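You operate a simulated robot arm through the tools that you are given. There is no shell and no other tool. Be economical: measure what you need, move in short steps, check, and stop when the job is done.

Carry out the task below with a simulated robot arm. There is one attempt and no reset: what you move stays moved.

TASK
Clear the fault: switch off the machine the desk display names, reset, set speed 2 and air 6, then start.
Fine: leave the other controls as they are.

The check looks at the end state, three seconds after you hand in, the way a careful person would. Anything else that was tipped, shoved, dropped, spilled or broken makes it a failure.

THE ROBOT
A 7-joint arm with a two-finger parallel gripper, fixed in place. Base frame: the origin is at the foot of the arm, x ahead of it, y to its left, z up; the work surface is at about z = 0.8. Lengths are in m, angles in rad, forces in N, time in s.
With the tool pointing down near the work surface it reaches from about 0.34 to 0.74 m from the base axis. Its first joint turns from -2.007 to 2.007 rad. Payload 3.91 kg.
The tool frame sits at the grasp point between the pads (the TCP): z along the fingers, y along the line on which they close. The tips reach 0.03 m beyond it. Largest opening 0.11 m; finger width 0.02, thickness 0.01; the body of the gripper, 0.048 by 0.112 m, starts 0.055 m behind the TCP.
Orientation is that of the tool frame in the base frame, as a unit quaternion [x, y, z, w]. With the fingers straight down and closing along the base's y, the tool's x points along the base's -x, its y along +y and its z along -z.

THE INTERFACE
- The arm moves only by the tool play_rows. Its argument "motion" is a list of rows, each a list of 7 numbers: the shift along the base's x, y, z in units of 200 mm (1.0 is 200 mm), then the turn, a rotation vector about the base's x, y, z in units of 90 degrees (1.0 is 90 degrees), then the gripper command, from -1 (shut) to 1 (fully open), values between in proportion. In form: [[tx, ty, tz, wx, wy, wz, claw], ...]. A call has 1 to 20 rows; each row is the pose to reach, as a shift and turn from the pose commanded when the call began. A call with a number of a shift or a turn outside -1 to 1 is refused whole. Each row takes 0.2 s and may step no farther than 0.05 m and 0.15 rad from the row before; otherwise, or with a gripper value out of range, the whole call is refused. A pose out of reach is approached as far as the arm can. The call stops where the force on the tool passes 40 N (or 10 N more than at its start, if that is more) or the arm is blocked; 0.2 s more then pass. The fingers move at their own pace (about 0.108 m/s each) and stop on an object; they squeeze with about 38 N. The grip force told is the motor's: it shows also when the fingers shut on nothing. Time passes only in rows, and 0.2 s behind the last, so rows that repeat a pose let the fingers close. It gives the time, the measured TCP pose, the force on the tool (base axes), the opening and the grip force at its end, in the units of the frame above (readings bear some noise), with the torque about the TCP (base axes, N m) and any sound that the robot's microphone picked up.
- Cameras (640 x 400 px; columns grow to the right, rows downward): "scene" is fixed at [0.4002, -0.652, 1.5918]; the picture's right is [1.00, -0.05, 0.00], its down [-0.02, -0.45, -0.90] and it looks along [0.04, 0.89, -0.45] (base axes); focal length 370 px, centre (320, 200). "wrist" rides on the gripper at [0.072, 0.017, -0.103] in the tool frame; the picture's right is [-0.23, 0.97, 0.00], its down [-0.76, -0.18, -0.62] and it looks along [-0.61, -0.14, 0.78] (tool axes); focal length 222 px, centre (320, 200). There is no depth. A picture from a camera that has moved, and an enlarged one, comes with that camera's place and axes in the base frame and with its lens.
- camera(camera): a new picture of that camera. It takes no simulated time.
- raise_lower(by): slides the trunk up (or, below 0, down) by that many m; the arm rides with it, the base frame stays. It gives what a move gives, with no picture.
- zoom(camera, box): a new picture of the part [left, top, right, bottom] of that camera's present view, enlarged. It takes no simulated time.
- finish_job(): hands the job in; it is judged then, once.

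Work in short steps. Places have to be worked out from the pictures, the camera data and where the tool is seen: move nearer, look again, correct. Check each grasp and each placing, and mend what went wrong. You have 120 turns and 84 pictures in all, those below and enlarged ones among them. Open the gripper and draw the arm clear of the work before you hand the job in, unless the task says otherwise; then end with one line.

The tools are called by a JSON object that holds its "op" and its "data". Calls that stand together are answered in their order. play_rows: Moves the arm, as the interface text tells. Its arguments: {"type":"object","properties":{"motion":{"type":"array"}},"required":["motion"]} The other tools are called the same way: raise_lower (by) slides the trunk up or down; camera (camera) takes a picture; zoom (camera, box) takes an enlarged picture of a part of a camera's view; finish_job () hands the job in.

At the start:

```text
time: 0.0
eef_pos: [0.4396, 0.1716, 1.3569]
tool_rot: [0.0, 1.0, 0.001, 0.0]
ft_force: [-0.4, -0.2, 0.6]
wrist_torque: [-0.03, -0.01, 0.0]
width: 0.1101
grasp_force: 0.0
trunk travel left (down, up): [-0.75, 0.24]
```

scene: 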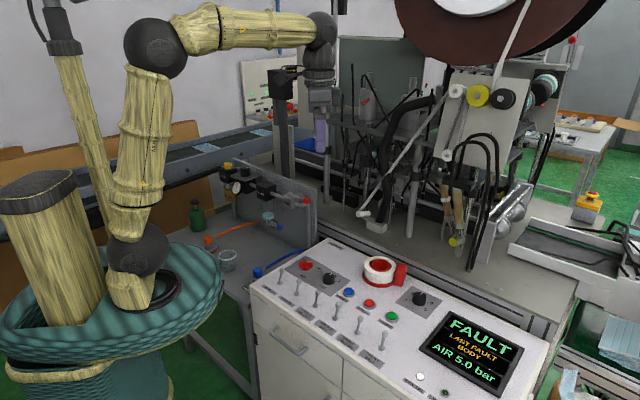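
wrist: 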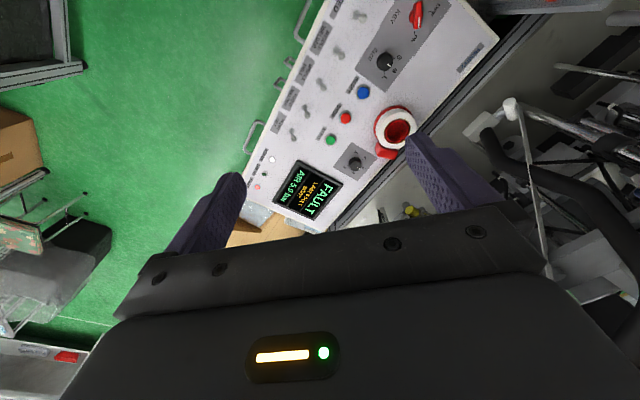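

The display reads FAULT / LAST FAULT BODY / AIR 5.0 bar. I'll enlarge the panel to read the labels.

{"op": "zoom", "data": {"camera": "scene", "box": [250, 240, 410, 340]}}

{"op": "zoom", "data": {"camera": "scene", "box": [370, 270, 562, 390]}}

{"op": "zoom", "data": {"camera": "wrist", "box": [240, 0, 496, 160]}}

{"op": "zoom", "data": {"camera": "wrist", "box": [230, 70, 422, 230]}}

```text
4.00 times, centred on (330, 290) of scene
camera zoom: at [0.4002, -0.652, 1.5918], right [1.0, -0.05, 0.0], down [-0.02, -0.45, -0.9], along [0.04, 0.89, -0.45], focal length 1479 px, centre (280, -160)
```

zoom: 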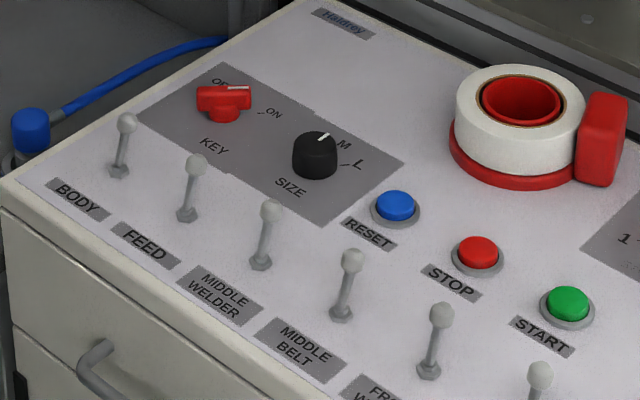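

```text
3.33 times, centred on (466, 330) of scene
camera zoom: at [0.4002, -0.652, 1.5918], right [1.0, -0.05, 0.0], down [-0.02, -0.45, -0.9], along [0.04, 0.89, -0.45], focal length 1232 px, centre (-167, -233)
```

zoom: 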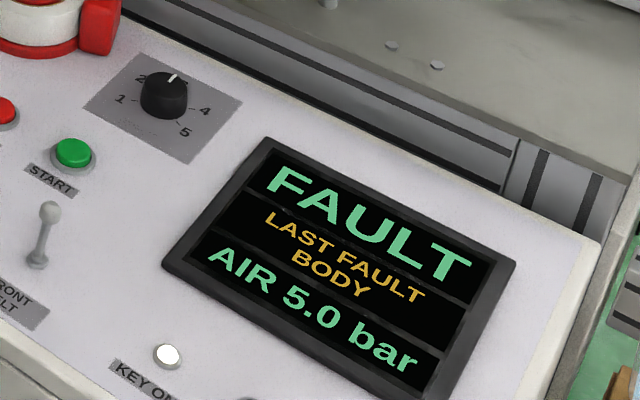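

```text
2.50 times, centred on (368, 80) of wrist
camera zoom: at [0.3673, 0.1885, 1.4602], right [0.23, 0.97, 0.0], down [0.76, -0.18, 0.62], along [0.61, -0.14, -0.78], focal length 555 px, centre (200, 500)
```

zoom: 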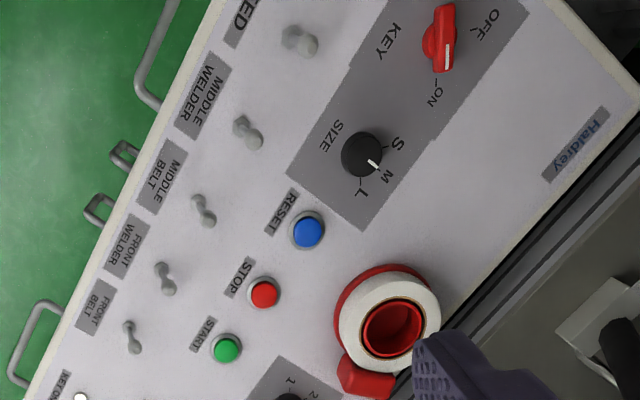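

```text
2.50 times, centred on (326, 150) of wrist
camera zoom: at [0.3673, 0.1885, 1.4602], right [0.23, 0.97, 0.0], down [0.76, -0.18, 0.62], along [0.61, -0.14, -0.78], focal length 555 px, centre (305, 325)
```

zoom: 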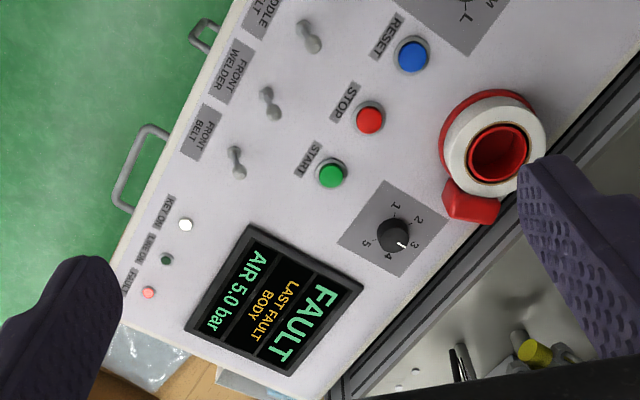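

The switch to turn off is BODY. The air regulator is likely among the fittings on the left table, so I'll look there.

{"op": "zoom", "data": {"camera": "scene", "box": [180, 140, 340, 280]}}

{"op": "zoom", "data": {"camera": "scene", "box": [215, 155, 275, 215]}}

{"op": "zoom", "data": {"camera": "scene", "box": [255, 260, 335, 330]}}

```text
2.86 times, centred on (260, 210) of scene
camera zoom: at [0.4002, -0.652, 1.5918], right [1.0, -0.05, 0.0], down [-0.02, -0.45, -0.9], along [0.04, 0.89, -0.45], focal length 1056 px, centre (491, 171)
```

zoom: 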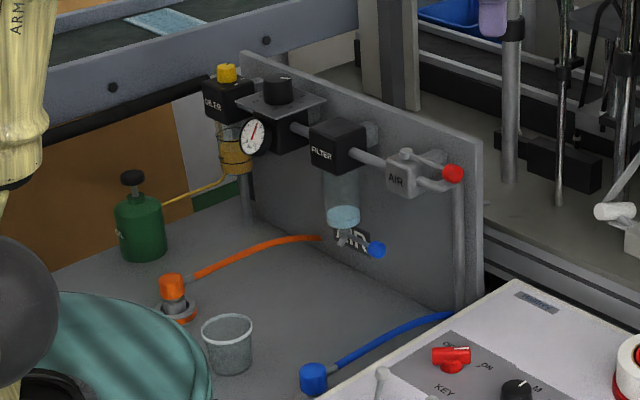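

```text
6.67 times, centred on (245, 185) of scene
camera zoom: at [0.4002, -0.652, 1.5918], right [1.0, -0.05, 0.0], down [-0.02, -0.45, -0.9], along [0.04, 0.89, -0.45], focal length 2465 px, centre (820, 300)
```

zoom: 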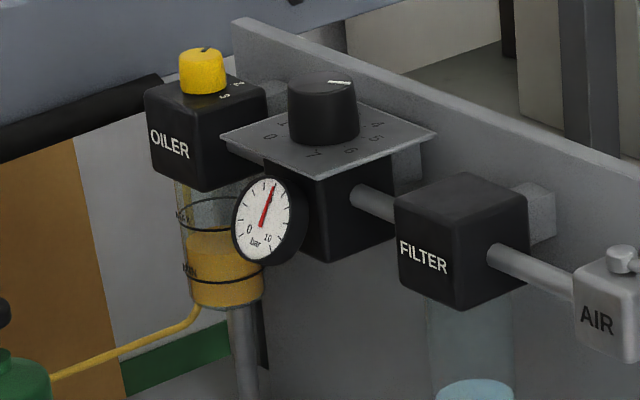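

```text
5.71 times, centred on (295, 295) of scene
camera zoom: at [0.4002, -0.652, 1.5918], right [1.0, -0.05, 0.0], down [-0.02, -0.45, -0.9], along [0.04, 0.89, -0.45], focal length 2113 px, centre (463, -343)
```

zoom: 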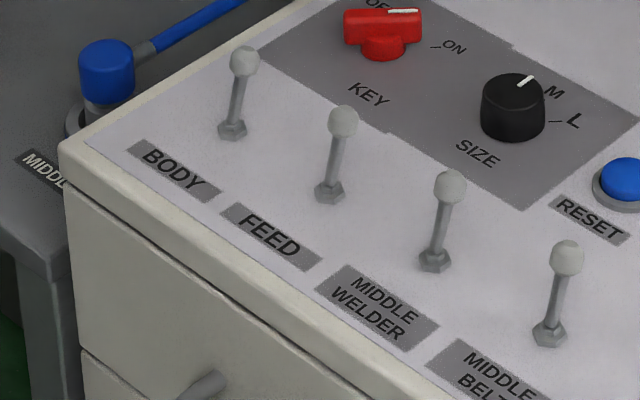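

BODY sits at roughly (0.36, 0.31) and the panel is yawed about 45°. I'll turn the tool 90° about z, staying high, to look at the air regulator.

{"op": "play_rows", "data": {"motion": [[0, 0, 0, 0, 0, 0.09, -1], [0, 0, 0, 0, 0, 0.18, -1], [0, 0, 0, 0, 0, 0.27, -1], [0, 0, 0, 0, 0, 0.36, -1], [0, 0, 0, 0, 0, 0.45, -1], [0, 0, 0, 0, 0, 0.54, -1], [0, 0, 0, 0, 0, 0.63, -1], [0, 0, 0, 0, 0, 0.72, -1], [0, 0, 0, 0, 0, 0.81, -1], [0, 0, 0, 0, 0, 0.9, -1], [0, 0, 0, 0, 0, 0.95, -1]]}}

{"op": "camera", "data": {"camera": "wrist"}}

```text
time: 2.4
eef_pos: [0.4381, 0.1716, 1.3578]
tool_rot: [-0.68, 0.734, 0.001, 0.0]
ft_force: [-0.6, -0.4, -0.3]
wrist_torque: [0.0, 0.0, -0.01]
width: 0.0001
grasp_force: 37.7
trunk travel left (down, up): [-0.75, 0.24]
```

```text
74 pictures are left
camera wrist: at [0.4173, 0.1001, 1.4599], right [-0.95, 0.3, 0.0], down [0.23, 0.75, 0.62], along [0.19, 0.59, -0.78], focal length 222 px, centre (320, 200)
```

wrist: 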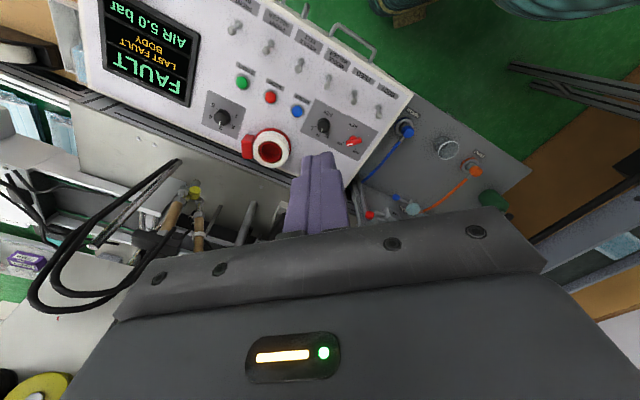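

The air valve's red lever triangulates to about (0.41, 0.56, 0.98), with the regulator further out beneath the gripper. I'll move the hand over that way, staying high, to see it.

{"op": "play_rows", "data": {"motion": [[-0.1, 0.2, 0, 0, 0, 0, -1], [-0.2, 0.4, 0, 0, 0, 0, -1], [-0.3, 0.6, 0, 0, 0, 0, -1], [-0.4, 0.8, 0, 0, 0, 0, -1], [-0.5, 1.0, 0, 0, 0, 0, -1]]}}

{"op": "play_rows", "data": {"motion": [[-0.1, 0.2, 0, 0, 0, 0, -1], [-0.2, 0.4, 0, 0, 0, 0, -1], [-0.3, 0.6, 0, 0, 0, 0, -1]]}}

{"op": "camera", "data": {"camera": "wrist"}}

```text
time: 3.6
eef_pos: [0.338, 0.3735, 1.3541]
tool_rot: [-0.679, 0.734, 0.0, -0.001]
ft_force: [-0.7, -0.1, 0.3]
wrist_torque: [-0.01, 0.04, -0.01]
width: 0.0
grasp_force: 37.9
trunk travel left (down, up): [-0.75, 0.24]
```

```text
time: 4.4
eef_pos: [0.2771, 0.496, 1.3569]
tool_rot: [-0.678, 0.735, -0.001, 0.0]
ft_force: [0.1, 0.7, -0.5]
wrist_torque: [-0.02, 0.02, 0.01]
width: 0.0
grasp_force: 37.5
trunk travel left (down, up): [-0.75, 0.24]
```

```text
73 pictures are left
camera wrist: at [0.2553, 0.4235, 1.4589], right [-0.95, 0.3, 0.0], down [0.24, 0.75, 0.62], along [0.19, 0.59, -0.78], focal length 222 px, centre (320, 200)
```

wrist: 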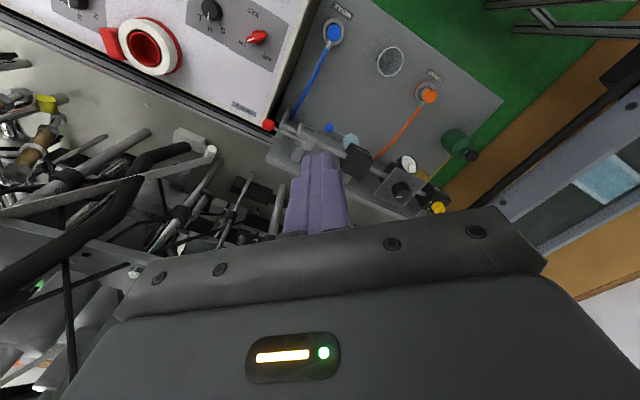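

The air knob is at about (0.153, 0.804, 1.0). Order matters, so BODY comes first: I'll go to a hover above and behind the BODY lever with the tool yawed 45°.

{"op": "play_rows", "data": {"motion": [[0.046, -0.098, -0.09, 0, 0, -0.056, -1], [0.092, -0.195, -0.19, 0, 0, -0.1125, -1], [0.138, -0.293, -0.28, 0, 0, -0.169, -1], [0.184, -0.39, -0.375, 0, 0, -0.225, -1], [0.23, -0.49, -0.47, 0, 0, -0.28, -1], [0.275, -0.585, -0.56, 0, 0, -0.34, -1], [0.32, -0.68, -0.66, 0, 0, -0.4, -1], [0.365, -0.78, -0.75, 0, 0, -0.45, -1], [0.365, -0.78, -0.95, 0, 0, -0.45, -1]]}}

{"op": "play_rows", "data": {"motion": [[0, 0, -0.2, 0, 0, 0, -1], [0, 0, -0.4, 0, 0, 0, -1], [0, 0, -0.6, 0, 0, 0, -1], [0, 0, -0.7, 0, 0, 0, -1]]}}

{"op": "camera", "data": {"camera": "wrist"}}

{"op": "camera", "data": {"camera": "scene"}}

```text
time: 6.4
eef_pos: [0.3511, 0.336, 1.1674]
tool_rot: [-0.382, 0.924, 0.0, 0.0]
ft_force: [0.5, -0.6, 0.2]
wrist_torque: [-0.03, 0.02, 0.03]
width: 0.0
grasp_force: 38.1
trunk travel left (down, up): [-0.75, 0.24]
```

```text
time: 7.4
eef_pos: [0.3534, 0.3364, 1.0275]
tool_rot: [-0.382, 0.924, -0.001, 0.0]
ft_force: [-0.3, -0.3, 0.7]
wrist_torque: [0.02, 0.02, -0.01]
width: 0.0
grasp_force: 37.4
trunk travel left (down, up): [-0.75, 0.24]
```

```text
72 pictures are left
camera wrist: at [0.2911, 0.2961, 1.1309], right [-0.53, 0.85, 0.0], down [0.66, 0.41, 0.62], along [0.53, 0.33, -0.78], focal length 222 px, centre (320, 200)
```

wrist: 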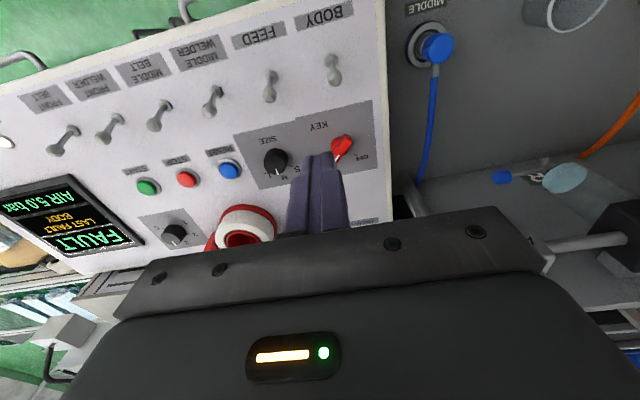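

```text
71 pictures are left
```

scene: 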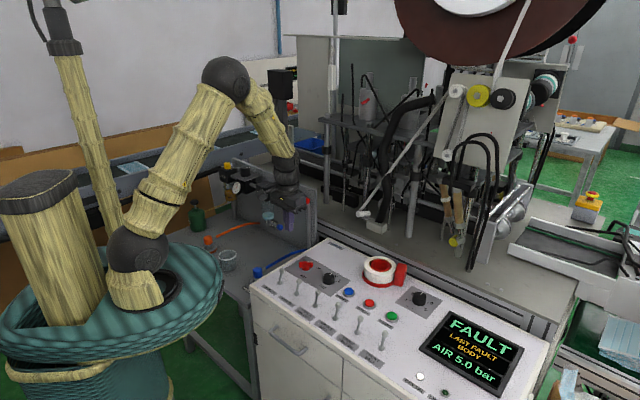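

I'll enlarge the wrist view around BODY to tell the lever's base from its ball.

{"op": "zoom", "data": {"camera": "wrist", "box": [240, 0, 400, 100]}}

```text
4.00 times, centred on (320, 50) of wrist
camera zoom: at [0.2911, 0.2961, 1.1309], right [-0.53, 0.85, 0.0], down [0.66, 0.41, 0.62], along [0.53, 0.33, -0.78], focal length 888 px, centre (320, 800)
```

zoom: 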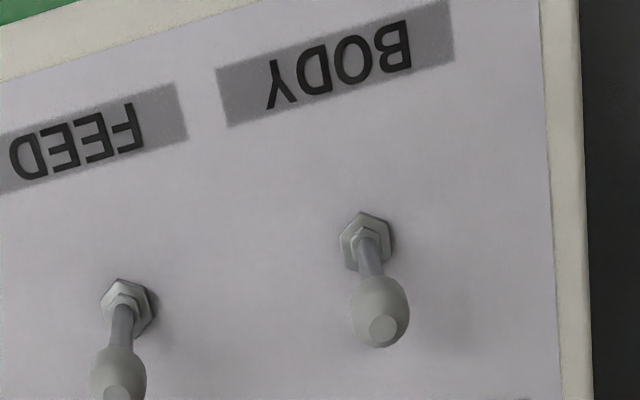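

BODY lever: base about (0.313, 0.329, 0.79), ball about (0.322, 0.338, 0.83), leaning away from the operator. I'll descend closed fingers just behind the ball, at (0.352, 0.366).

{"op": "play_rows", "data": {"motion": [[0, 0.15, -0.1, 0, 0, 0, -1], [0, 0.15, -0.3, 0, 0, 0, -1], [0, 0.15, -0.5, 0, 0, 0, -1], [0, 0.15, -0.7, 0, 0, 0, -1], [0, 0.15, -0.85, 0, 0, 0, -1], [0, 0.15, -0.9, 0, 0, 0, -1]]}}

{"op": "camera", "data": {"camera": "wrist"}}

{"op": "zoom", "data": {"camera": "scene", "box": [230, 210, 390, 310]}}

```text
time: 8.8
eef_pos: [0.3513, 0.3665, 0.8465]
tool_rot: [-0.383, 0.924, 0.001, 0.0]
ft_force: [1.0, 0.4, 0.5]
wrist_torque: [-0.01, -0.02, -0.01]
width: 0.0
grasp_force: 38.4
trunk travel left (down, up): [-0.75, 0.24]
```

```text
69 pictures are left
camera wrist: at [0.2899, 0.3273, 0.9499], right [-0.53, 0.85, 0.0], down [0.66, 0.41, 0.62], along [0.53, 0.33, -0.78], focal length 222 px, centre (320, 200)
```

wrist: 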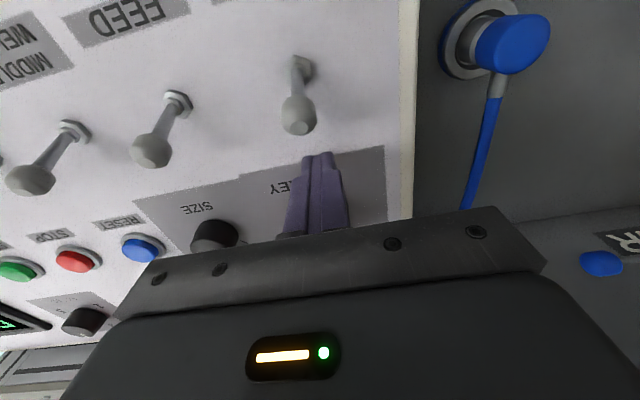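

```text
4.00 times, centred on (310, 260) of scene
camera zoom: at [0.4002, -0.652, 1.5918], right [1.0, -0.05, 0.0], down [-0.02, -0.45, -0.9], along [0.04, 0.89, -0.45], focal length 1479 px, centre (360, -40)
```

zoom: 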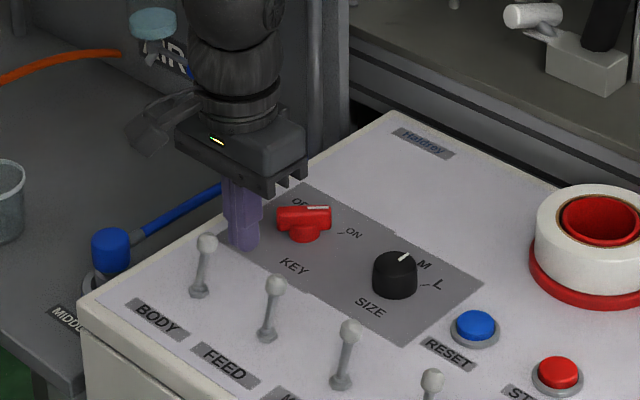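

The fingers stand behind the lever, about 5 mm off laterally. I'll correct that and sweep slowly toward the operator to flip BODY.

{"op": "play_rows", "data": {"motion": [[0.018, -0.018, 0, 0, 0, 0, -1], [-0.04, -0.075, 0, 0, 0, 0, -1], [-0.09, -0.125, 0, 0, 0, 0, -1], [-0.13, -0.165, 0, 0, 0, 0, -1], [-0.17, -0.205, 0, 0, 0, 0, -1], [-0.2, -0.235, 0, 0, 0, 0, -1]]}}

{"op": "zoom", "data": {"camera": "scene", "box": [230, 210, 390, 310]}}

```text
time: 10.1
eef_pos: [0.3245, 0.3309, 0.8504]
tool_rot: [-0.381, 0.925, 0.008, 0.014]
ft_force: [10.5, 5.8, -0.5]
wrist_torque: [0.2, -0.31, -0.03]
width: 0.0
grasp_force: 38.0
trunk travel left (down, up): [-0.75, 0.24]
stopped in row 6: the force on the tool passed its limit at 46 N (the readings are from after the stop); the commanded pose is now the measured one
```

```text
4.00 times, centred on (310, 260) of scene
camera zoom: at [0.4002, -0.652, 1.5918], right [1.0, -0.05, 0.0], down [-0.02, -0.45, -0.9], along [0.04, 0.89, -0.45], focal length 1479 px, centre (360, -40)
```

zoom: 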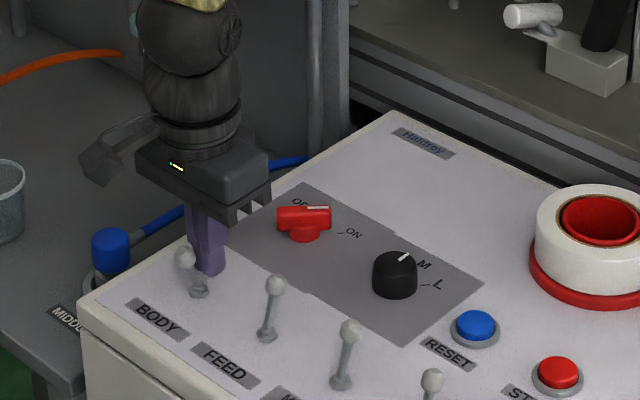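

The lever now leans toward the operator and hit its stop. I'll back off and lift clear to check it.

{"op": "play_rows", "data": {"motion": [[0.08, 0.08, 0, 0, 0, 0, -1], [0.14, 0.16, 0.05, 0, 0, 0, -1], [0.14, 0.16, 0.25, 0, 0, 0, -1], [0.14, 0.16, 0.45, 0, 0, 0, -1], [0.14, 0.16, 0.6, 0, 0, 0, -1]]}}

{"op": "zoom", "data": {"camera": "scene", "box": [240, 240, 400, 340]}}

{"op": "zoom", "data": {"camera": "scene", "box": [390, 270, 550, 400]}}

{"op": "camera", "data": {"camera": "wrist"}}

```text
time: 11.3
eef_pos: [0.35, 0.3599, 0.971]
tool_rot: [-0.381, 0.925, 0.006, 0.011]
ft_force: [-0.4, 0.4, -0.6]
wrist_torque: [-0.01, 0.0, 0.0]
width: 0.0
grasp_force: 38.0
trunk travel left (down, up): [-0.75, 0.24]
```

```text
4.00 times, centred on (320, 290) of scene
camera zoom: at [0.4002, -0.652, 1.5918], right [1.0, -0.05, 0.0], down [-0.02, -0.45, -0.9], along [0.04, 0.89, -0.45], focal length 1479 px, centre (320, -160)
```

zoom: 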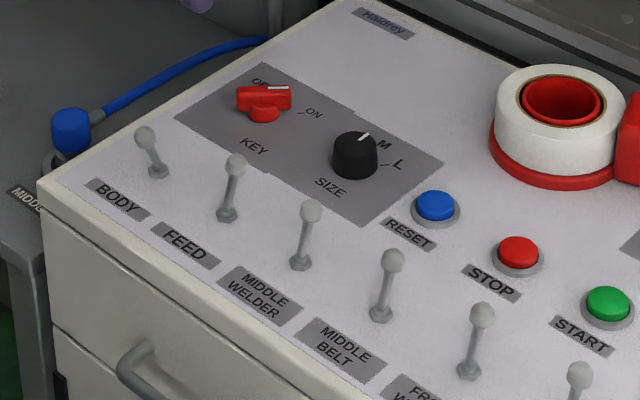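

```text
3.08 times, centred on (470, 335) of scene
camera zoom: at [0.4002, -0.652, 1.5918], right [1.0, -0.05, 0.0], down [-0.02, -0.45, -0.9], along [0.04, 0.89, -0.45], focal length 1138 px, centre (-142, -215)
```

zoom: 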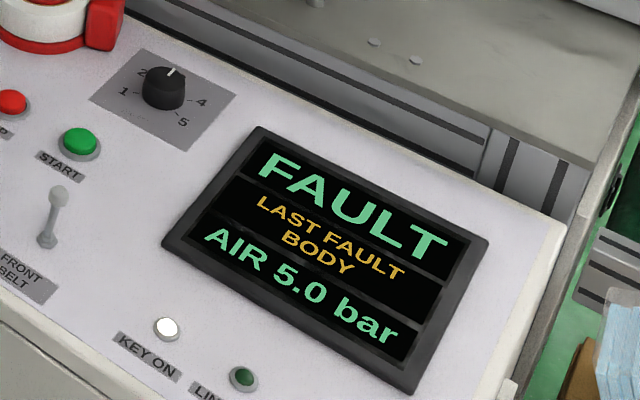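

```text
64 pictures are left
camera wrist: at [0.2867, 0.318, 1.0713], right [-0.53, 0.85, 0.01], down [0.65, 0.4, 0.64], along [0.54, 0.34, -0.77], focal length 222 px, centre (320, 200)
```

wrist: 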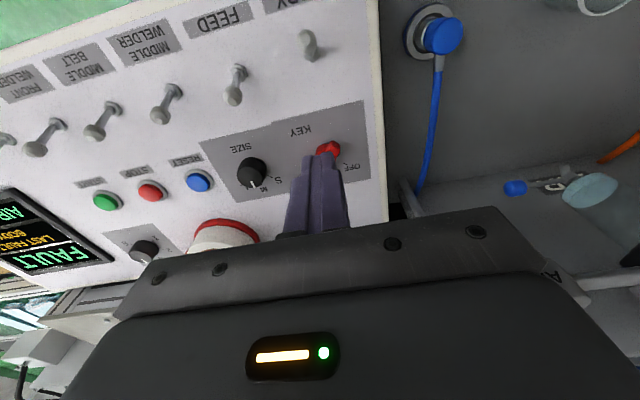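

BODY is off (it now leans opposite to its neighbours) and the display still shows FAULT. Next is RESET, triangulated at about (0.537, 0.266, 0.797), so I'll hover above it and straighten the small tilt.

{"op": "play_rows", "data": {"motion": [[0.19, -0.09, 0, -0.005, 0.004, 0, -1], [0.38, -0.19, 0, -0.0124, 0.01, 0, -1], [0.57, -0.28, 0, -0.0124, 0.01, 0, -1], [0.75, -0.38, 0, -0.0124, 0.01, 0, -1], [0.935, -0.47, -0.1, -0.0124, 0.01, 0, -1], [0.935, -0.47, -0.3, -0.0124, 0.01, 0, -1], [0.935, -0.47, -0.42, -0.0124, 0.01, 0, -1]]}}

{"op": "camera", "data": {"camera": "wrist"}}

{"op": "zoom", "data": {"camera": "scene", "box": [280, 230, 440, 330]}}

```text
time: 12.9
eef_pos: [0.5372, 0.2674, 0.8866]
tool_rot: [-0.383, 0.924, 0.001, 0.001]
ft_force: [0.0, -0.6, -0.4]
wrist_torque: [-0.01, 0.03, 0.0]
width: 0.0
grasp_force: 37.6
trunk travel left (down, up): [-0.75, 0.24]
```

```text
63 pictures are left
camera wrist: at [0.4743, 0.2281, 0.9895], right [-0.53, 0.85, 0.0], down [0.66, 0.41, 0.62], along [0.53, 0.33, -0.78], focal length 222 px, centre (320, 200)
```

wrist: 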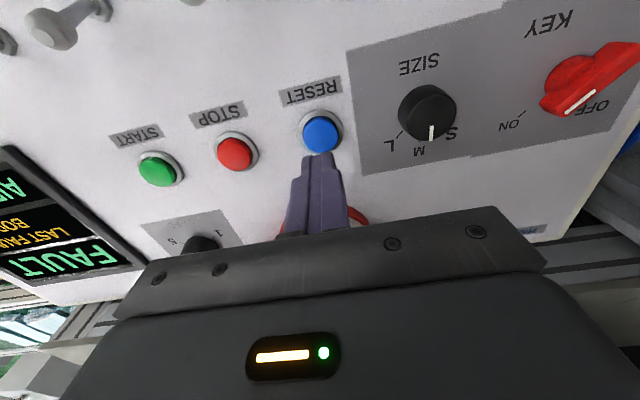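

```text
4.00 times, centred on (360, 280) of scene
camera zoom: at [0.4002, -0.652, 1.5918], right [1.0, -0.05, 0.0], down [-0.02, -0.45, -0.9], along [0.04, 0.89, -0.45], focal length 1479 px, centre (160, -120)
```

zoom: 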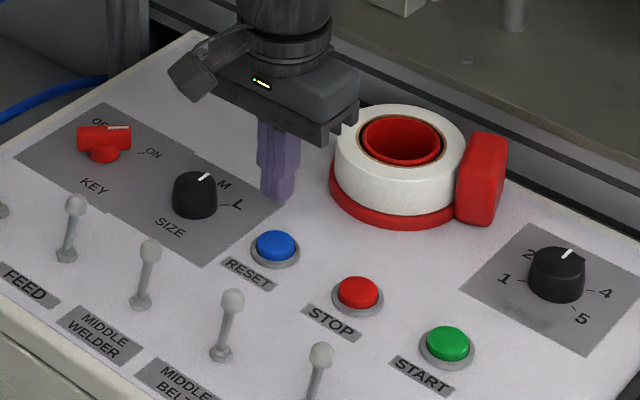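

RESET lies directly beneath the tips. I'll press down slowly in small steps.

{"op": "play_rows", "data": {"motion": [[0, 0.012, -0.15, 0, 0, 0, -1], [0, 0.012, -0.25, 0, 0, 0, -1], [0, 0.012, -0.28, 0, 0, 0, -1], [0, 0.012, -0.3, 0, 0, 0, -1], [0, 0.012, -0.315, 0, 0, 0, -1], [0, 0.012, -0.33, 0, 0, 0, -1], [0, 0.012, -0.345, 0, 0, 0, -1]]}}

{"op": "zoom", "data": {"camera": "scene", "box": [340, 230, 560, 395]}}

```text
time: 14.0
eef_pos: [0.5356, 0.2712, 0.8358]
tool_rot: [-0.382, 0.924, 0.002, 0.009]
ft_force: [-6.8, -4.0, 24.3]
wrist_torque: [-0.21, 0.32, 0.0]
width: 0.0
grasp_force: 37.9
trunk travel left (down, up): [-0.75, 0.24]
heard: click
stopped in row 5: the force on the tool passed its limit at 42 N (the readings are from after the stop); the commanded pose is now the measured one
```

```text
2.42 times, centred on (450, 312) of scene
camera zoom: at [0.4002, -0.652, 1.5918], right [1.0, -0.05, 0.0], down [-0.02, -0.45, -0.9], along [0.04, 0.89, -0.45], focal length 896 px, centre (5, -73)
```

zoom: 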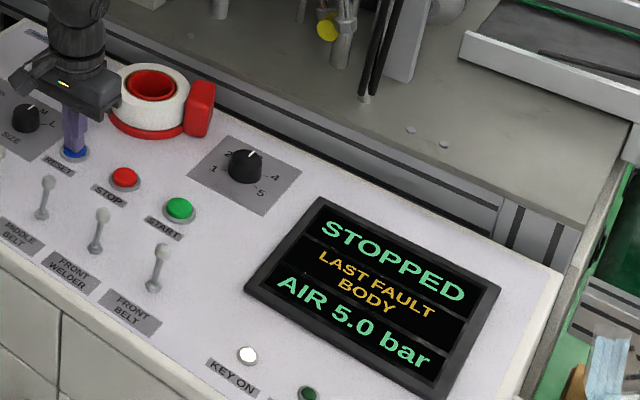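

RESET clicked and the display now says STOPPED. I'll lift and move over toward the speed knob, opening the gripper.

{"op": "play_rows", "data": {"motion": [[0, 0, 0.15, 0, 0, 0, -1], [0, 0, 0.35, -0.0067, 0.0096, 0, -1], [0, 0, 0.55, -0.0067, 0.0096, 0, -1], [0.2, -0.1, 0.6, -0.0067, 0.0096, 0, -0.5], [0.4, -0.2, 0.6, -0.0067, 0.0096, 0, 0], [0.6, -0.28, 0.6, -0.0067, 0.0096, 0, 0], [0.75, -0.35, 0.6, -0.0067, 0.0096, 0, 0]]}}

{"op": "camera", "data": {"camera": "wrist"}}

{"op": "zoom", "data": {"camera": "scene", "box": [370, 250, 466, 310]}}

```text
time: 15.6
eef_pos: [0.6881, 0.1987, 0.9493]
tool_rot: [-0.383, 0.924, -0.001, -0.005]
ft_force: [0.1, -0.8, -0.4]
wrist_torque: [0.01, 0.03, -0.01]
width: 0.0549
grasp_force: 0.2
trunk travel left (down, up): [-0.75, 0.24]
```

```text
60 pictures are left
camera wrist: at [0.627, 0.1599, 1.0532], right [-0.53, 0.85, 0.0], down [0.67, 0.41, 0.62], along [0.52, 0.32, -0.79], focal length 222 px, centre (320, 200)
```

wrist: 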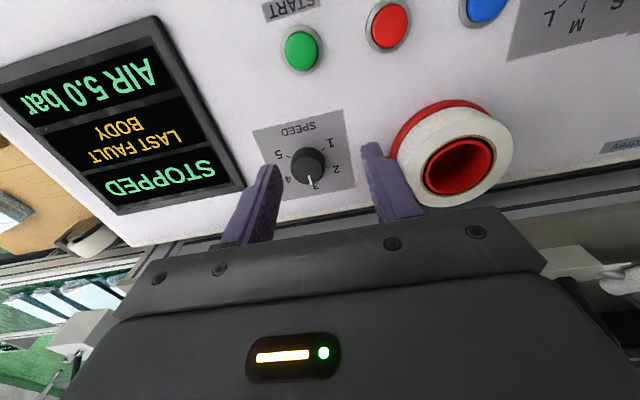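

```text
6.67 times, centred on (418, 280) of scene
camera zoom: at [0.4002, -0.652, 1.5918], right [1.0, -0.05, 0.0], down [-0.02, -0.45, -0.9], along [0.04, 0.89, -0.45], focal length 2465 px, centre (-333, -333)
```

zoom: 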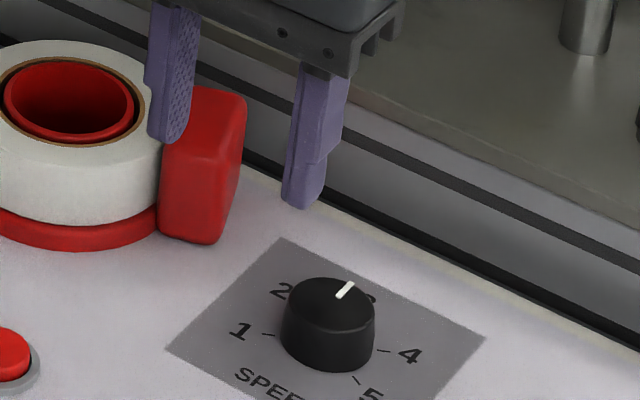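

Speed knob is about (0.740, 0.210, 0.82), pointing at 3. I'll enlarge the wrist view to measure the angle between 3 and 2.

{"op": "zoom", "data": {"camera": "wrist", "box": [250, 105, 370, 205]}}

```text
4.00 times, centred on (310, 155) of wrist
camera zoom: at [0.627, 0.1599, 1.0532], right [-0.53, 0.85, 0.0], down [0.67, 0.41, 0.62], along [0.52, 0.32, -0.79], focal length 888 px, centre (360, 380)
```

zoom: 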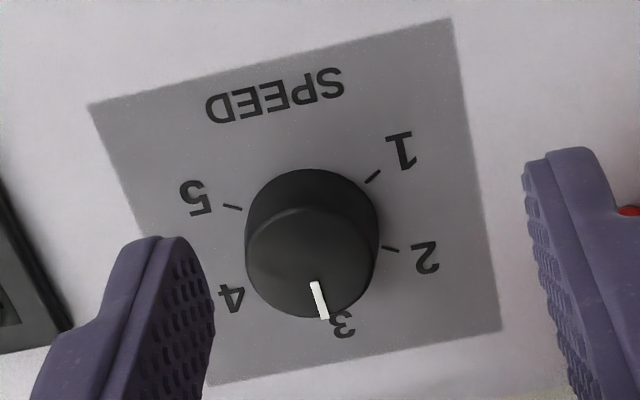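

Marks are 60° apart, and 3→2 is counterclockwise seen from above. Knob axis is about (0.751, 0.218). I'll move above it at yaw 15°, leaving room for the twist, and test the reach.

{"op": "play_rows", "data": {"motion": [[0.08, 0.024, 0, 0, 0, -0.083, 0.36], [0.16, 0.048, 0, 0, 0, -0.166, 0.36], [0.24, 0.072, 0, 0, 0, -0.25, 0.36], [0.315, 0.097, 0, 0, 0, -0.333, 0.36], [0.315, 0.097, 0, 0, 0, -0.333, 0.36]]}}

{"op": "camera", "data": {"camera": "wrist"}}

```text
time: 16.8
eef_pos: [0.7279, 0.2142, 0.9493]
tool_rot: [-0.128, 0.992, 0.0, -0.005]
ft_force: [0.7, -0.7, -0.3]
wrist_torque: [-0.04, 0.0, 0.04]
width: 0.0749
grasp_force: 0.1
out of reach, approached as far as the arm can: row 3, 4, 5
trunk travel left (down, up): [-0.75, 0.24]
```

```text
57 pictures are left
camera wrist: at [0.6565, 0.2112, 1.0531], right [-0.03, 1.0, 0.0], down [0.79, 0.02, 0.62], along [0.62, 0.02, -0.79], focal length 222 px, centre (320, 200)
```

wrist: 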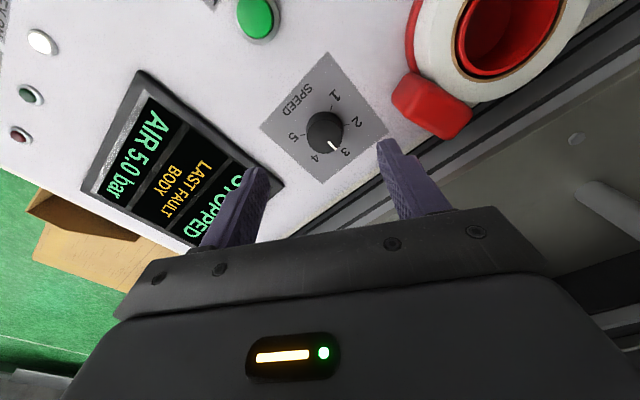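

At this height the vertical tool stops at r≈0.76 while the knob is at r≈0.78. I'll retract and rise a little, lower the trunk 0.12 m for more low-level reach, then tilt the fingers outward.

{"op": "play_rows", "data": {"motion": [[-0.15, 0, 0.2, 0, 0, 0, 0.36], [-0.2, 0, 0.4, 0, 0, 0, 0.36], [-0.2, 0, 0.6, 0, 0, 0, 0.36]]}}

{"op": "raise_lower", "data": {"by": -0.12}}

{"op": "play_rows", "data": {"motion": [[0.05, 0, 0, 0.018, -0.064, 0, 0.36], [0.1, 0, 0, 0.037, -0.128, 0, 0.36], [0.2, 0, 0, 0.037, -0.128, 0, 0.36], [0.26, 0.02, 0, 0.037, -0.128, 0, 0.36]]}}

{"op": "camera", "data": {"camera": "wrist"}}

```text
time: 17.6
eef_pos: [0.687, 0.2109, 1.0693]
tool_rot: [-0.13, 0.992, 0.001, -0.004]
ft_force: [-0.1, -0.6, -0.2]
wrist_torque: [-0.01, -0.02, 0.01]
width: 0.075
grasp_force: 0.0
trunk travel left (down, up): [-0.75, 0.24]
```

```text
time: 19.1
eef_pos: [0.6886, 0.2123, 0.9492]
tool_rot: [-0.129, 0.992, 0.0, -0.004]
ft_force: [-0.7, -0.2, -0.2]
wrist_torque: [-0.01, -0.02, 0.02]
width: 0.0748
grasp_force: 0.1
trunk travel left (down, up): [-0.63, 0.36]
```

```text
time: 20.1
eef_pos: [0.7415, 0.2154, 0.9499]
tool_rot: [-0.129, 0.987, 0.017, 0.098]
ft_force: [-0.3, 1.0, 0.5]
wrist_torque: [0.02, 0.02, 0.01]
width: 0.0751
grasp_force: 0.0
trunk travel left (down, up): [-0.63, 0.36]
```

```text
56 pictures are left
camera wrist: at [0.6494, 0.2079, 1.0354], right [-0.04, 1.0, 0.05], down [0.65, -0.02, 0.76], along [0.76, 0.06, -0.65], focal length 222 px, centre (320, 200)
```

wrist: 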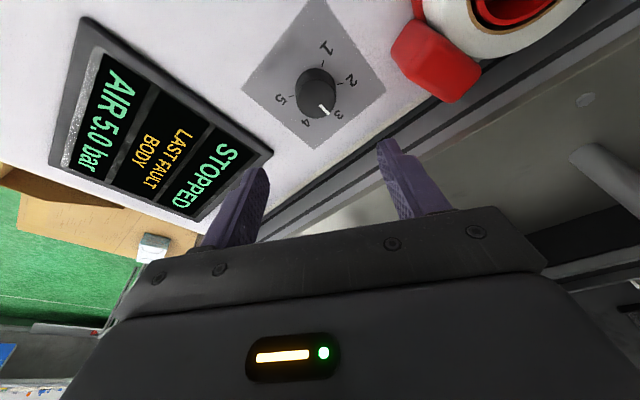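

Tilted ~11° and in reach. Knob refined to about (0.746, 0.220), so I'll lower with the fingers straddling it.

{"op": "play_rows", "data": {"motion": [[0.003, 0.01, -0.2, 0, 0, 0, 0.36], [0.003, 0.02, -0.4, 0, 0, 0, 0.36], [0.003, 0.02, -0.48, 0, 0, 0, 0.36]]}}

{"op": "camera", "data": {"camera": "wrist"}}

{"op": "zoom", "data": {"camera": "scene", "box": [370, 240, 482, 310]}}

```text
time: 20.9
eef_pos: [0.7405, 0.2186, 0.8518]
tool_rot: [-0.13, 0.987, 0.016, 0.098]
ft_force: [0.1, 0.7, 0.5]
wrist_torque: [0.0, 0.01, 0.05]
width: 0.0745
grasp_force: 0.1
trunk travel left (down, up): [-0.63, 0.36]
```

```text
55 pictures are left
camera wrist: at [0.6488, 0.2107, 0.9388], right [-0.04, 1.0, 0.05], down [0.65, -0.02, 0.76], along [0.76, 0.06, -0.65], focal length 222 px, centre (320, 200)
```

wrist: 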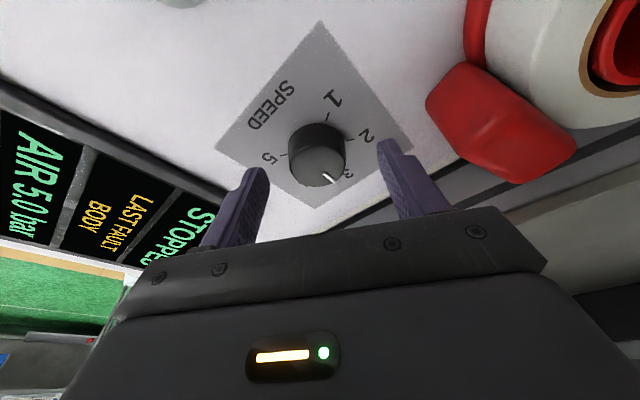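

```text
5.71 times, centred on (426, 275) of scene
camera zoom: at [0.4002, -0.652, 1.5918], right [1.0, -0.05, 0.0], down [-0.02, -0.45, -0.9], along [0.04, 0.89, -0.45], focal length 2113 px, centre (-286, -229)
```

zoom: 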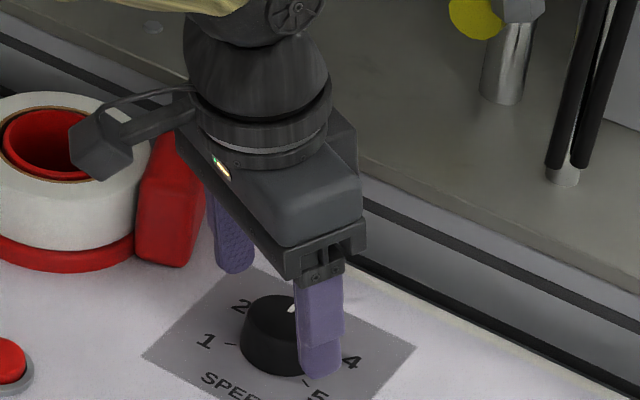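

The knob is centred between the fingers. I'll lower 13 mm and close.

{"op": "play_rows", "data": {"motion": [[0, 0, -0.04, 0, 0, 0, 0.36], [0, 0, -0.065, 0, 0, 0, 0.1], [0, 0, -0.065, 0, 0, 0, -0.2], [0, 0, -0.065, 0, 0, 0, -0.6], [0, 0, -0.065, 0, 0, 0, -1]]}}

{"op": "camera", "data": {"camera": "wrist"}}

```text
time: 22.1
eef_pos: [0.7429, 0.2176, 0.8405]
tool_rot: [-0.128, 0.987, 0.015, 0.098]
ft_force: [2.7, -13.8, -0.4]
wrist_torque: [-0.62, -0.45, -0.08]
width: 0.0398
grasp_force: 45.3
trunk travel left (down, up): [-0.63, 0.36]
```

```text
53 pictures are left
camera wrist: at [0.65, 0.209, 0.9261], right [-0.03, 1.0, 0.05], down [0.65, -0.01, 0.76], along [0.76, 0.06, -0.65], focal length 222 px, centre (320, 200)
```

wrist: 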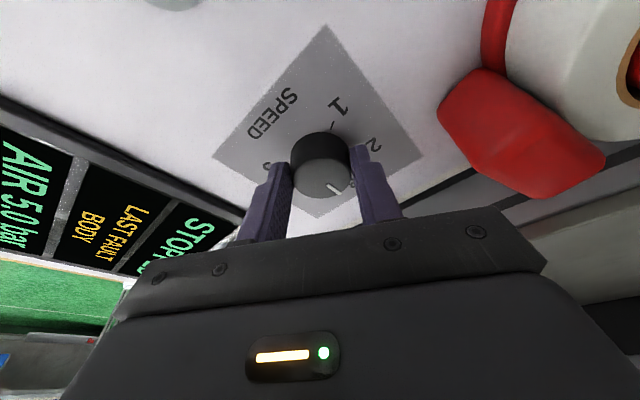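

Knob held (40 mm wide) and centred. I'll twist it +60° counterclockwise with slight compensation for the tilt.

{"op": "play_rows", "data": {"motion": [[0.0, -0.01, 0, 0, 0, 0.08, -1], [0.003, -0.013, 0, 0, 0, 0.16, -1], [0.005, -0.015, 0, 0, 0, 0.245, -1], [0.007, -0.017, 0, 0, 0, 0.33, -1], [0.009, -0.019, 0, 0, 0, 0.41, -1], [0.011, -0.021, 0, 0, 0, 0.5, -1], [0.013, -0.023, 0, 0, 0, 0.585, -1], [0.014, -0.024, 0, 0, 0, 0.667, -1]]}}

{"op": "camera", "data": {"camera": "wrist"}}

```text
time: 23.9
eef_pos: [0.7466, 0.2112, 0.8395]
tool_rot: [-0.605, 0.79, 0.061, 0.079]
ft_force: [31.4, -15.7, 2.6]
wrist_torque: [-1.12, -0.64, -0.31]
width: 0.0398
grasp_force: 45.0
trunk travel left (down, up): [-0.63, 0.36]
```

```text
52 pictures are left
camera wrist: at [0.7084, 0.1267, 0.9259], right [-0.88, 0.47, 0.05], down [0.33, 0.55, 0.76], along [0.33, 0.69, -0.64], focal length 222 px, centre (320, 200)
```

wrist: 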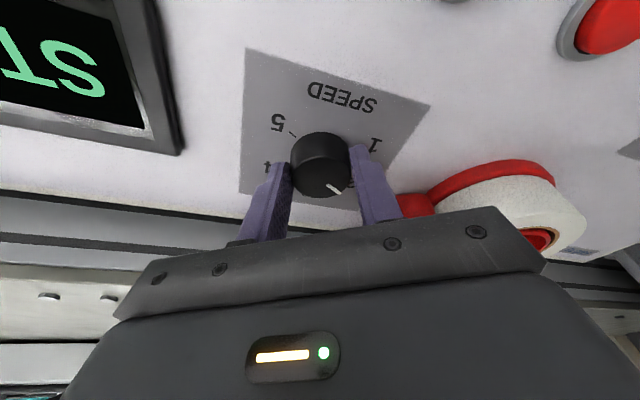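

The knob turned 60° with the hand. I'll ease the side load, open, lift and check.

{"op": "play_rows", "data": {"motion": [[0.015, -0.01, 0, 0, 0, 0, -1], [0.015, -0.01, 0, 0, 0, 0, -0.2], [0.015, -0.01, 0, 0, 0, 0, 0.2], [0.015, -0.01, 0, 0, 0, 0, 0.36], [0.015, -0.01, 0.1, 0, 0, 0, 0.36], [0, -0.02, 0.3, 0, 0, 0, 0.36], [-0.1, -0.02, 0.45, 0, 0, 0, 0.36]]}}

{"op": "camera", "data": {"camera": "wrist"}}

{"op": "zoom", "data": {"camera": "scene", "box": [370, 250, 530, 390]}}

```text
time: 25.5
eef_pos: [0.7254, 0.2087, 0.9295]
tool_rot: [-0.605, 0.79, 0.063, 0.076]
ft_force: [-0.4, -0.4, 0.2]
wrist_torque: [0.01, 0.0, 0.0]
width: 0.0748
grasp_force: 0.1
trunk travel left (down, up): [-0.63, 0.36]
```

```text
51 pictures are left
camera wrist: at [0.6856, 0.1236, 1.0148], right [-0.88, 0.47, 0.05], down [0.34, 0.55, 0.76], along [0.33, 0.69, -0.65], focal length 222 px, centre (320, 200)
```

wrist: 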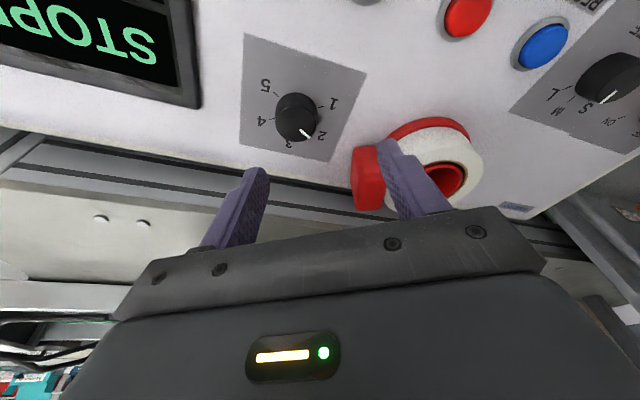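

```text
2.86 times, centred on (450, 320) of scene
camera zoom: at [0.4002, -0.652, 1.5918], right [1.0, -0.05, 0.0], down [-0.02, -0.45, -0.9], along [0.04, 0.89, -0.45], focal length 1056 px, centre (-51, -143)
```

zoom: 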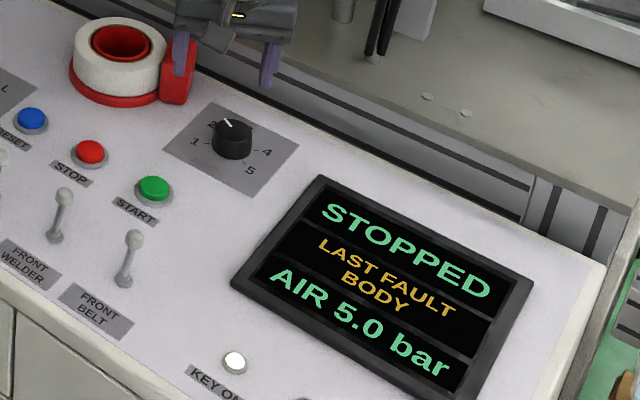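

I'll check the pointer against the 2 mark at higher magnification.

{"op": "zoom", "data": {"camera": "wrist", "box": [240, 70, 360, 170]}}

```text
4.00 times, centred on (300, 120) of wrist
camera zoom: at [0.6856, 0.1236, 1.0148], right [-0.88, 0.47, 0.05], down [0.34, 0.55, 0.76], along [0.33, 0.69, -0.65], focal length 888 px, centre (400, 520)
```

zoom: 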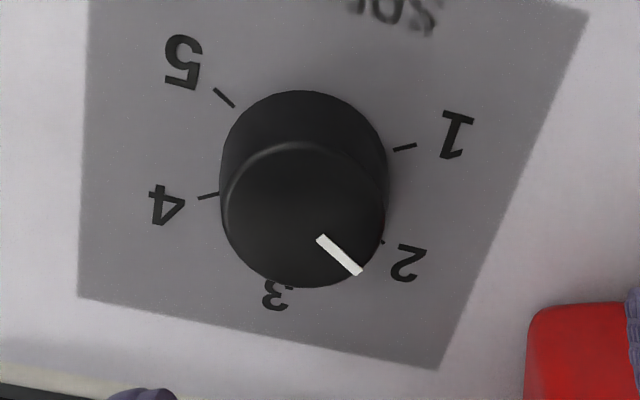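

Pointer azimuth computes to ~104.5° against 105° for mark 2, so speed is set. Now the air regulator: I'll raise the trunk back, retract, and swing over to it at height.

{"op": "raise_lower", "data": {"by": 0.12}}

{"op": "play_rows", "data": {"motion": [[-0.18, 0, 0.15, 0, 0, 0, 0.36], [-0.36, 0, 0.3, 0, 0, 0, 0.36], [-0.54, 0, 0.45, 0, 0, 0, 0.36], [-0.7, 0, 0.6, 0, 0, 0, 0.36], [-0.85, 0, 0.75, 0, 0, 0, 0.36], [-0.98, 0.1, 0.9, 0, 0, 0, 0.36]]}}

{"op": "play_rows", "data": {"motion": [[-0.15, 0.18, 0, 0, 0, 0, 0.36], [-0.3, 0.36, 0, 0, 0, 0, 0.36], [-0.45, 0.54, 0, 0, 0, 0, 0.36], [-0.6, 0.72, 0, 0, 0, 0, 0.36], [-0.75, 0.9, 0, 0, 0, 0, 0.36], [-0.9, 1.0, 0, 0, 0, 0, 0.36]]}}

{"op": "play_rows", "data": {"motion": [[-0.15, 0.18, 0, 0, 0, 0, 0.36], [-0.3, 0.36, 0, 0, 0, 0, 0.36], [-0.45, 0.54, 0, 0, 0, 0, 0.36], [-0.6, 0.72, 0, 0, 0, 0, 0.36], [-0.7, 0.88, 0, 0, 0, 0, 0.36]]}}

{"op": "camera", "data": {"camera": "wrist"}}

```text
time: 27.0
eef_pos: [0.725, 0.2082, 1.0471]
tool_rot: [-0.605, 0.79, 0.063, 0.076]
ft_force: [0.2, 0.2, 0.0]
wrist_torque: [0.0, -0.02, 0.01]
width: 0.0749
grasp_force: 0.1
trunk travel left (down, up): [-0.75, 0.24]
```

```text
time: 28.4
eef_pos: [0.526, 0.2296, 1.23]
tool_rot: [-0.605, 0.79, 0.062, 0.078]
ft_force: [-0.1, 0.4, 0.8]
wrist_torque: [0.03, -0.03, 0.03]
width: 0.0746
grasp_force: 0.1
trunk travel left (down, up): [-0.75, 0.24]
```

```text
time: 29.8
eef_pos: [0.3485, 0.4284, 1.2276]
tool_rot: [-0.605, 0.79, 0.063, 0.077]
ft_force: [0.1, -0.3, 0.5]
wrist_torque: [-0.01, 0.0, 0.0]
width: 0.0749
grasp_force: 0.2
trunk travel left (down, up): [-0.75, 0.24]
```

```text
time: 31.0
eef_pos: [0.2083, 0.606, 1.2272]
tool_rot: [-0.605, 0.79, 0.063, 0.077]
ft_force: [-0.6, 1.6, 0.6]
wrist_torque: [0.01, -0.02, 0.03]
width: 0.0746
grasp_force: 0.0
trunk travel left (down, up): [-0.75, 0.24]
```

```text
48 pictures are left
camera wrist: at [0.1706, 0.5215, 1.313], right [-0.88, 0.47, 0.05], down [0.34, 0.56, 0.76], along [0.33, 0.69, -0.65], focal length 222 px, centre (320, 200)
```

wrist: 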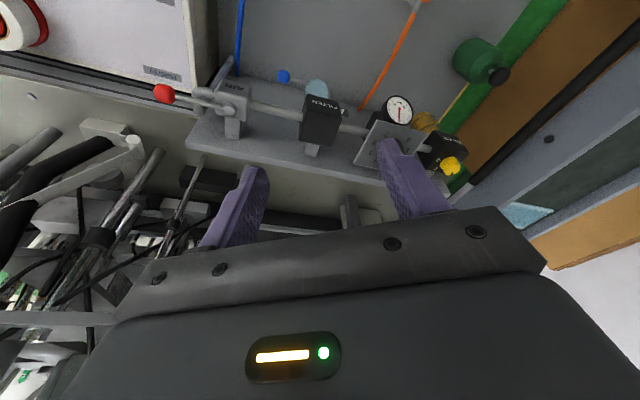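

The regulator is behind the right finger. I'll shift left over it.

{"op": "play_rows", "data": {"motion": [[-0.2, 0.1, 0, 0, 0, 0, 0.36], [-0.4, 0.2, 0, 0, 0, 0, 0.36]]}}

{"op": "camera", "data": {"camera": "wrist"}}

{"op": "zoom", "data": {"camera": "wrist", "box": [260, 60, 388, 160]}}

```text
time: 31.6
eef_pos: [0.1285, 0.6439, 1.228]
tool_rot: [-0.606, 0.789, 0.063, 0.077]
ft_force: [-0.3, -0.3, -0.1]
wrist_torque: [0.0, -0.03, 0.02]
width: 0.0747
grasp_force: 0.1
trunk travel left (down, up): [-0.75, 0.24]
```

```text
47 pictures are left
camera wrist: at [0.0898, 0.5593, 1.3155], right [-0.88, 0.47, 0.05], down [0.34, 0.55, 0.76], along [0.33, 0.69, -0.65], focal length 222 px, centre (320, 200)
```

wrist: 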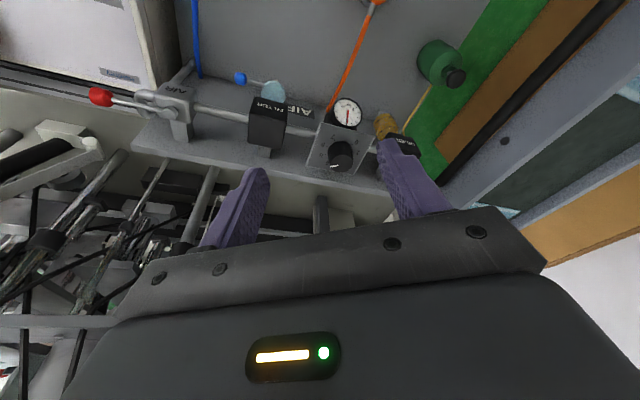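

```text
4.00 times, centred on (324, 110) of wrist
camera zoom: at [0.0898, 0.5593, 1.3155], right [-0.88, 0.47, 0.05], down [0.34, 0.55, 0.76], along [0.33, 0.69, -0.65], focal length 888 px, centre (304, 560)
```

zoom: 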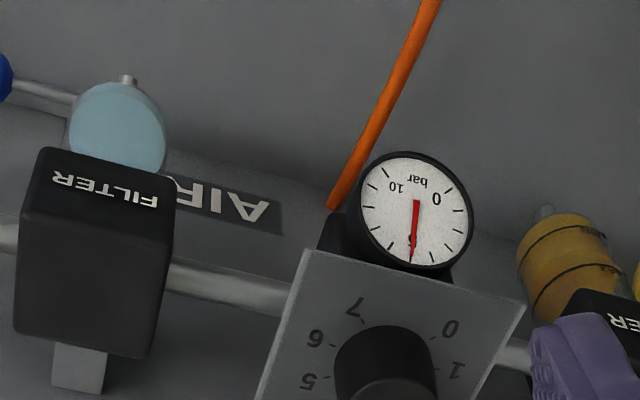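

I'll enlarge just the air knob and its scale.

{"op": "zoom", "data": {"camera": "wrist", "box": [300, 120, 380, 180]}}

```text
6.67 times, centred on (340, 150) of wrist
camera zoom: at [0.0898, 0.5593, 1.3155], right [-0.88, 0.47, 0.05], down [0.34, 0.55, 0.76], along [0.33, 0.69, -0.65], focal length 1481 px, centre (187, 533)
```

zoom: 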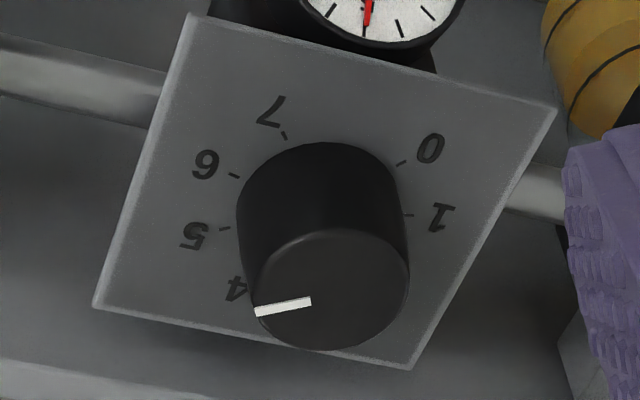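

Scale is 0–7 at 40° per bar, pointer exactly at 5, increasing clockwise. Axis is about (0.166, 0.820), top z about 1.00, so this needs roughly 30° of outward tilt. I'll set yaw to ~99° and tilt more, then check.

{"op": "play_rows", "data": {"motion": [[0, -0.05, 0, 0, 0, 0.09, 0.2], [0, -0.1, 0, 0, 0, 0.18, 0.2], [0, -0.1, 0, 0, 0, 0.268, 0.2]]}}

{"op": "play_rows", "data": {"motion": [[0, 0.05, 0, 0.07, 0.012, 0, 0.2], [0, 0.1, 0, 0.14, 0.025, 0, 0.2], [0, 0.2, 0, 0.208, 0.037, 0, 0.2], [0.1, 0.4, -0.1, 0.208, 0.037, 0, 0.2], [0.2, 0.55, -0.25, 0.208, 0.037, 0, 0.2]]}}

{"op": "camera", "data": {"camera": "wrist"}}

```text
time: 32.4
eef_pos: [0.1279, 0.6245, 1.2293]
tool_rot: [0.758, -0.645, -0.077, -0.062]
ft_force: [0.0, -0.4, 0.1]
wrist_torque: [0.02, 0.01, -0.01]
width: 0.066
grasp_force: 0.2
trunk travel left (down, up): [-0.75, 0.24]
```

```text
time: 33.6
eef_pos: [0.169, 0.7374, 1.1794]
tool_rot: [0.734, -0.626, -0.204, -0.166]
ft_force: [1.0, 0.1, -0.6]
wrist_torque: [0.02, 0.0, 0.0]
width: 0.066
grasp_force: 0.1
trunk travel left (down, up): [-0.75, 0.24]
```

```text
44 pictures are left
camera wrist: at [0.1727, 0.6208, 1.2308], right [-0.99, 0.04, 0.13], down [0.13, 0.37, 0.92], along [-0.01, 0.93, -0.37], focal length 222 px, centre (320, 200)
```

wrist: 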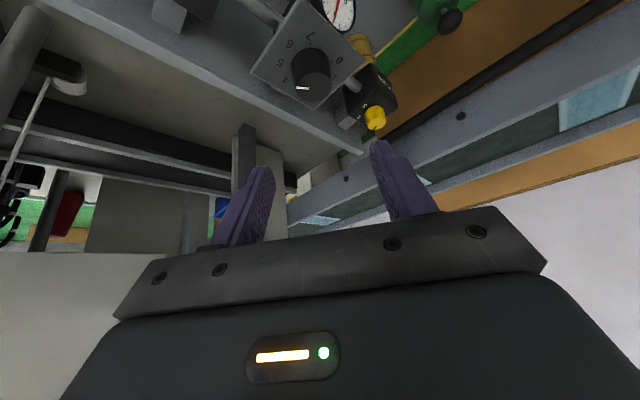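

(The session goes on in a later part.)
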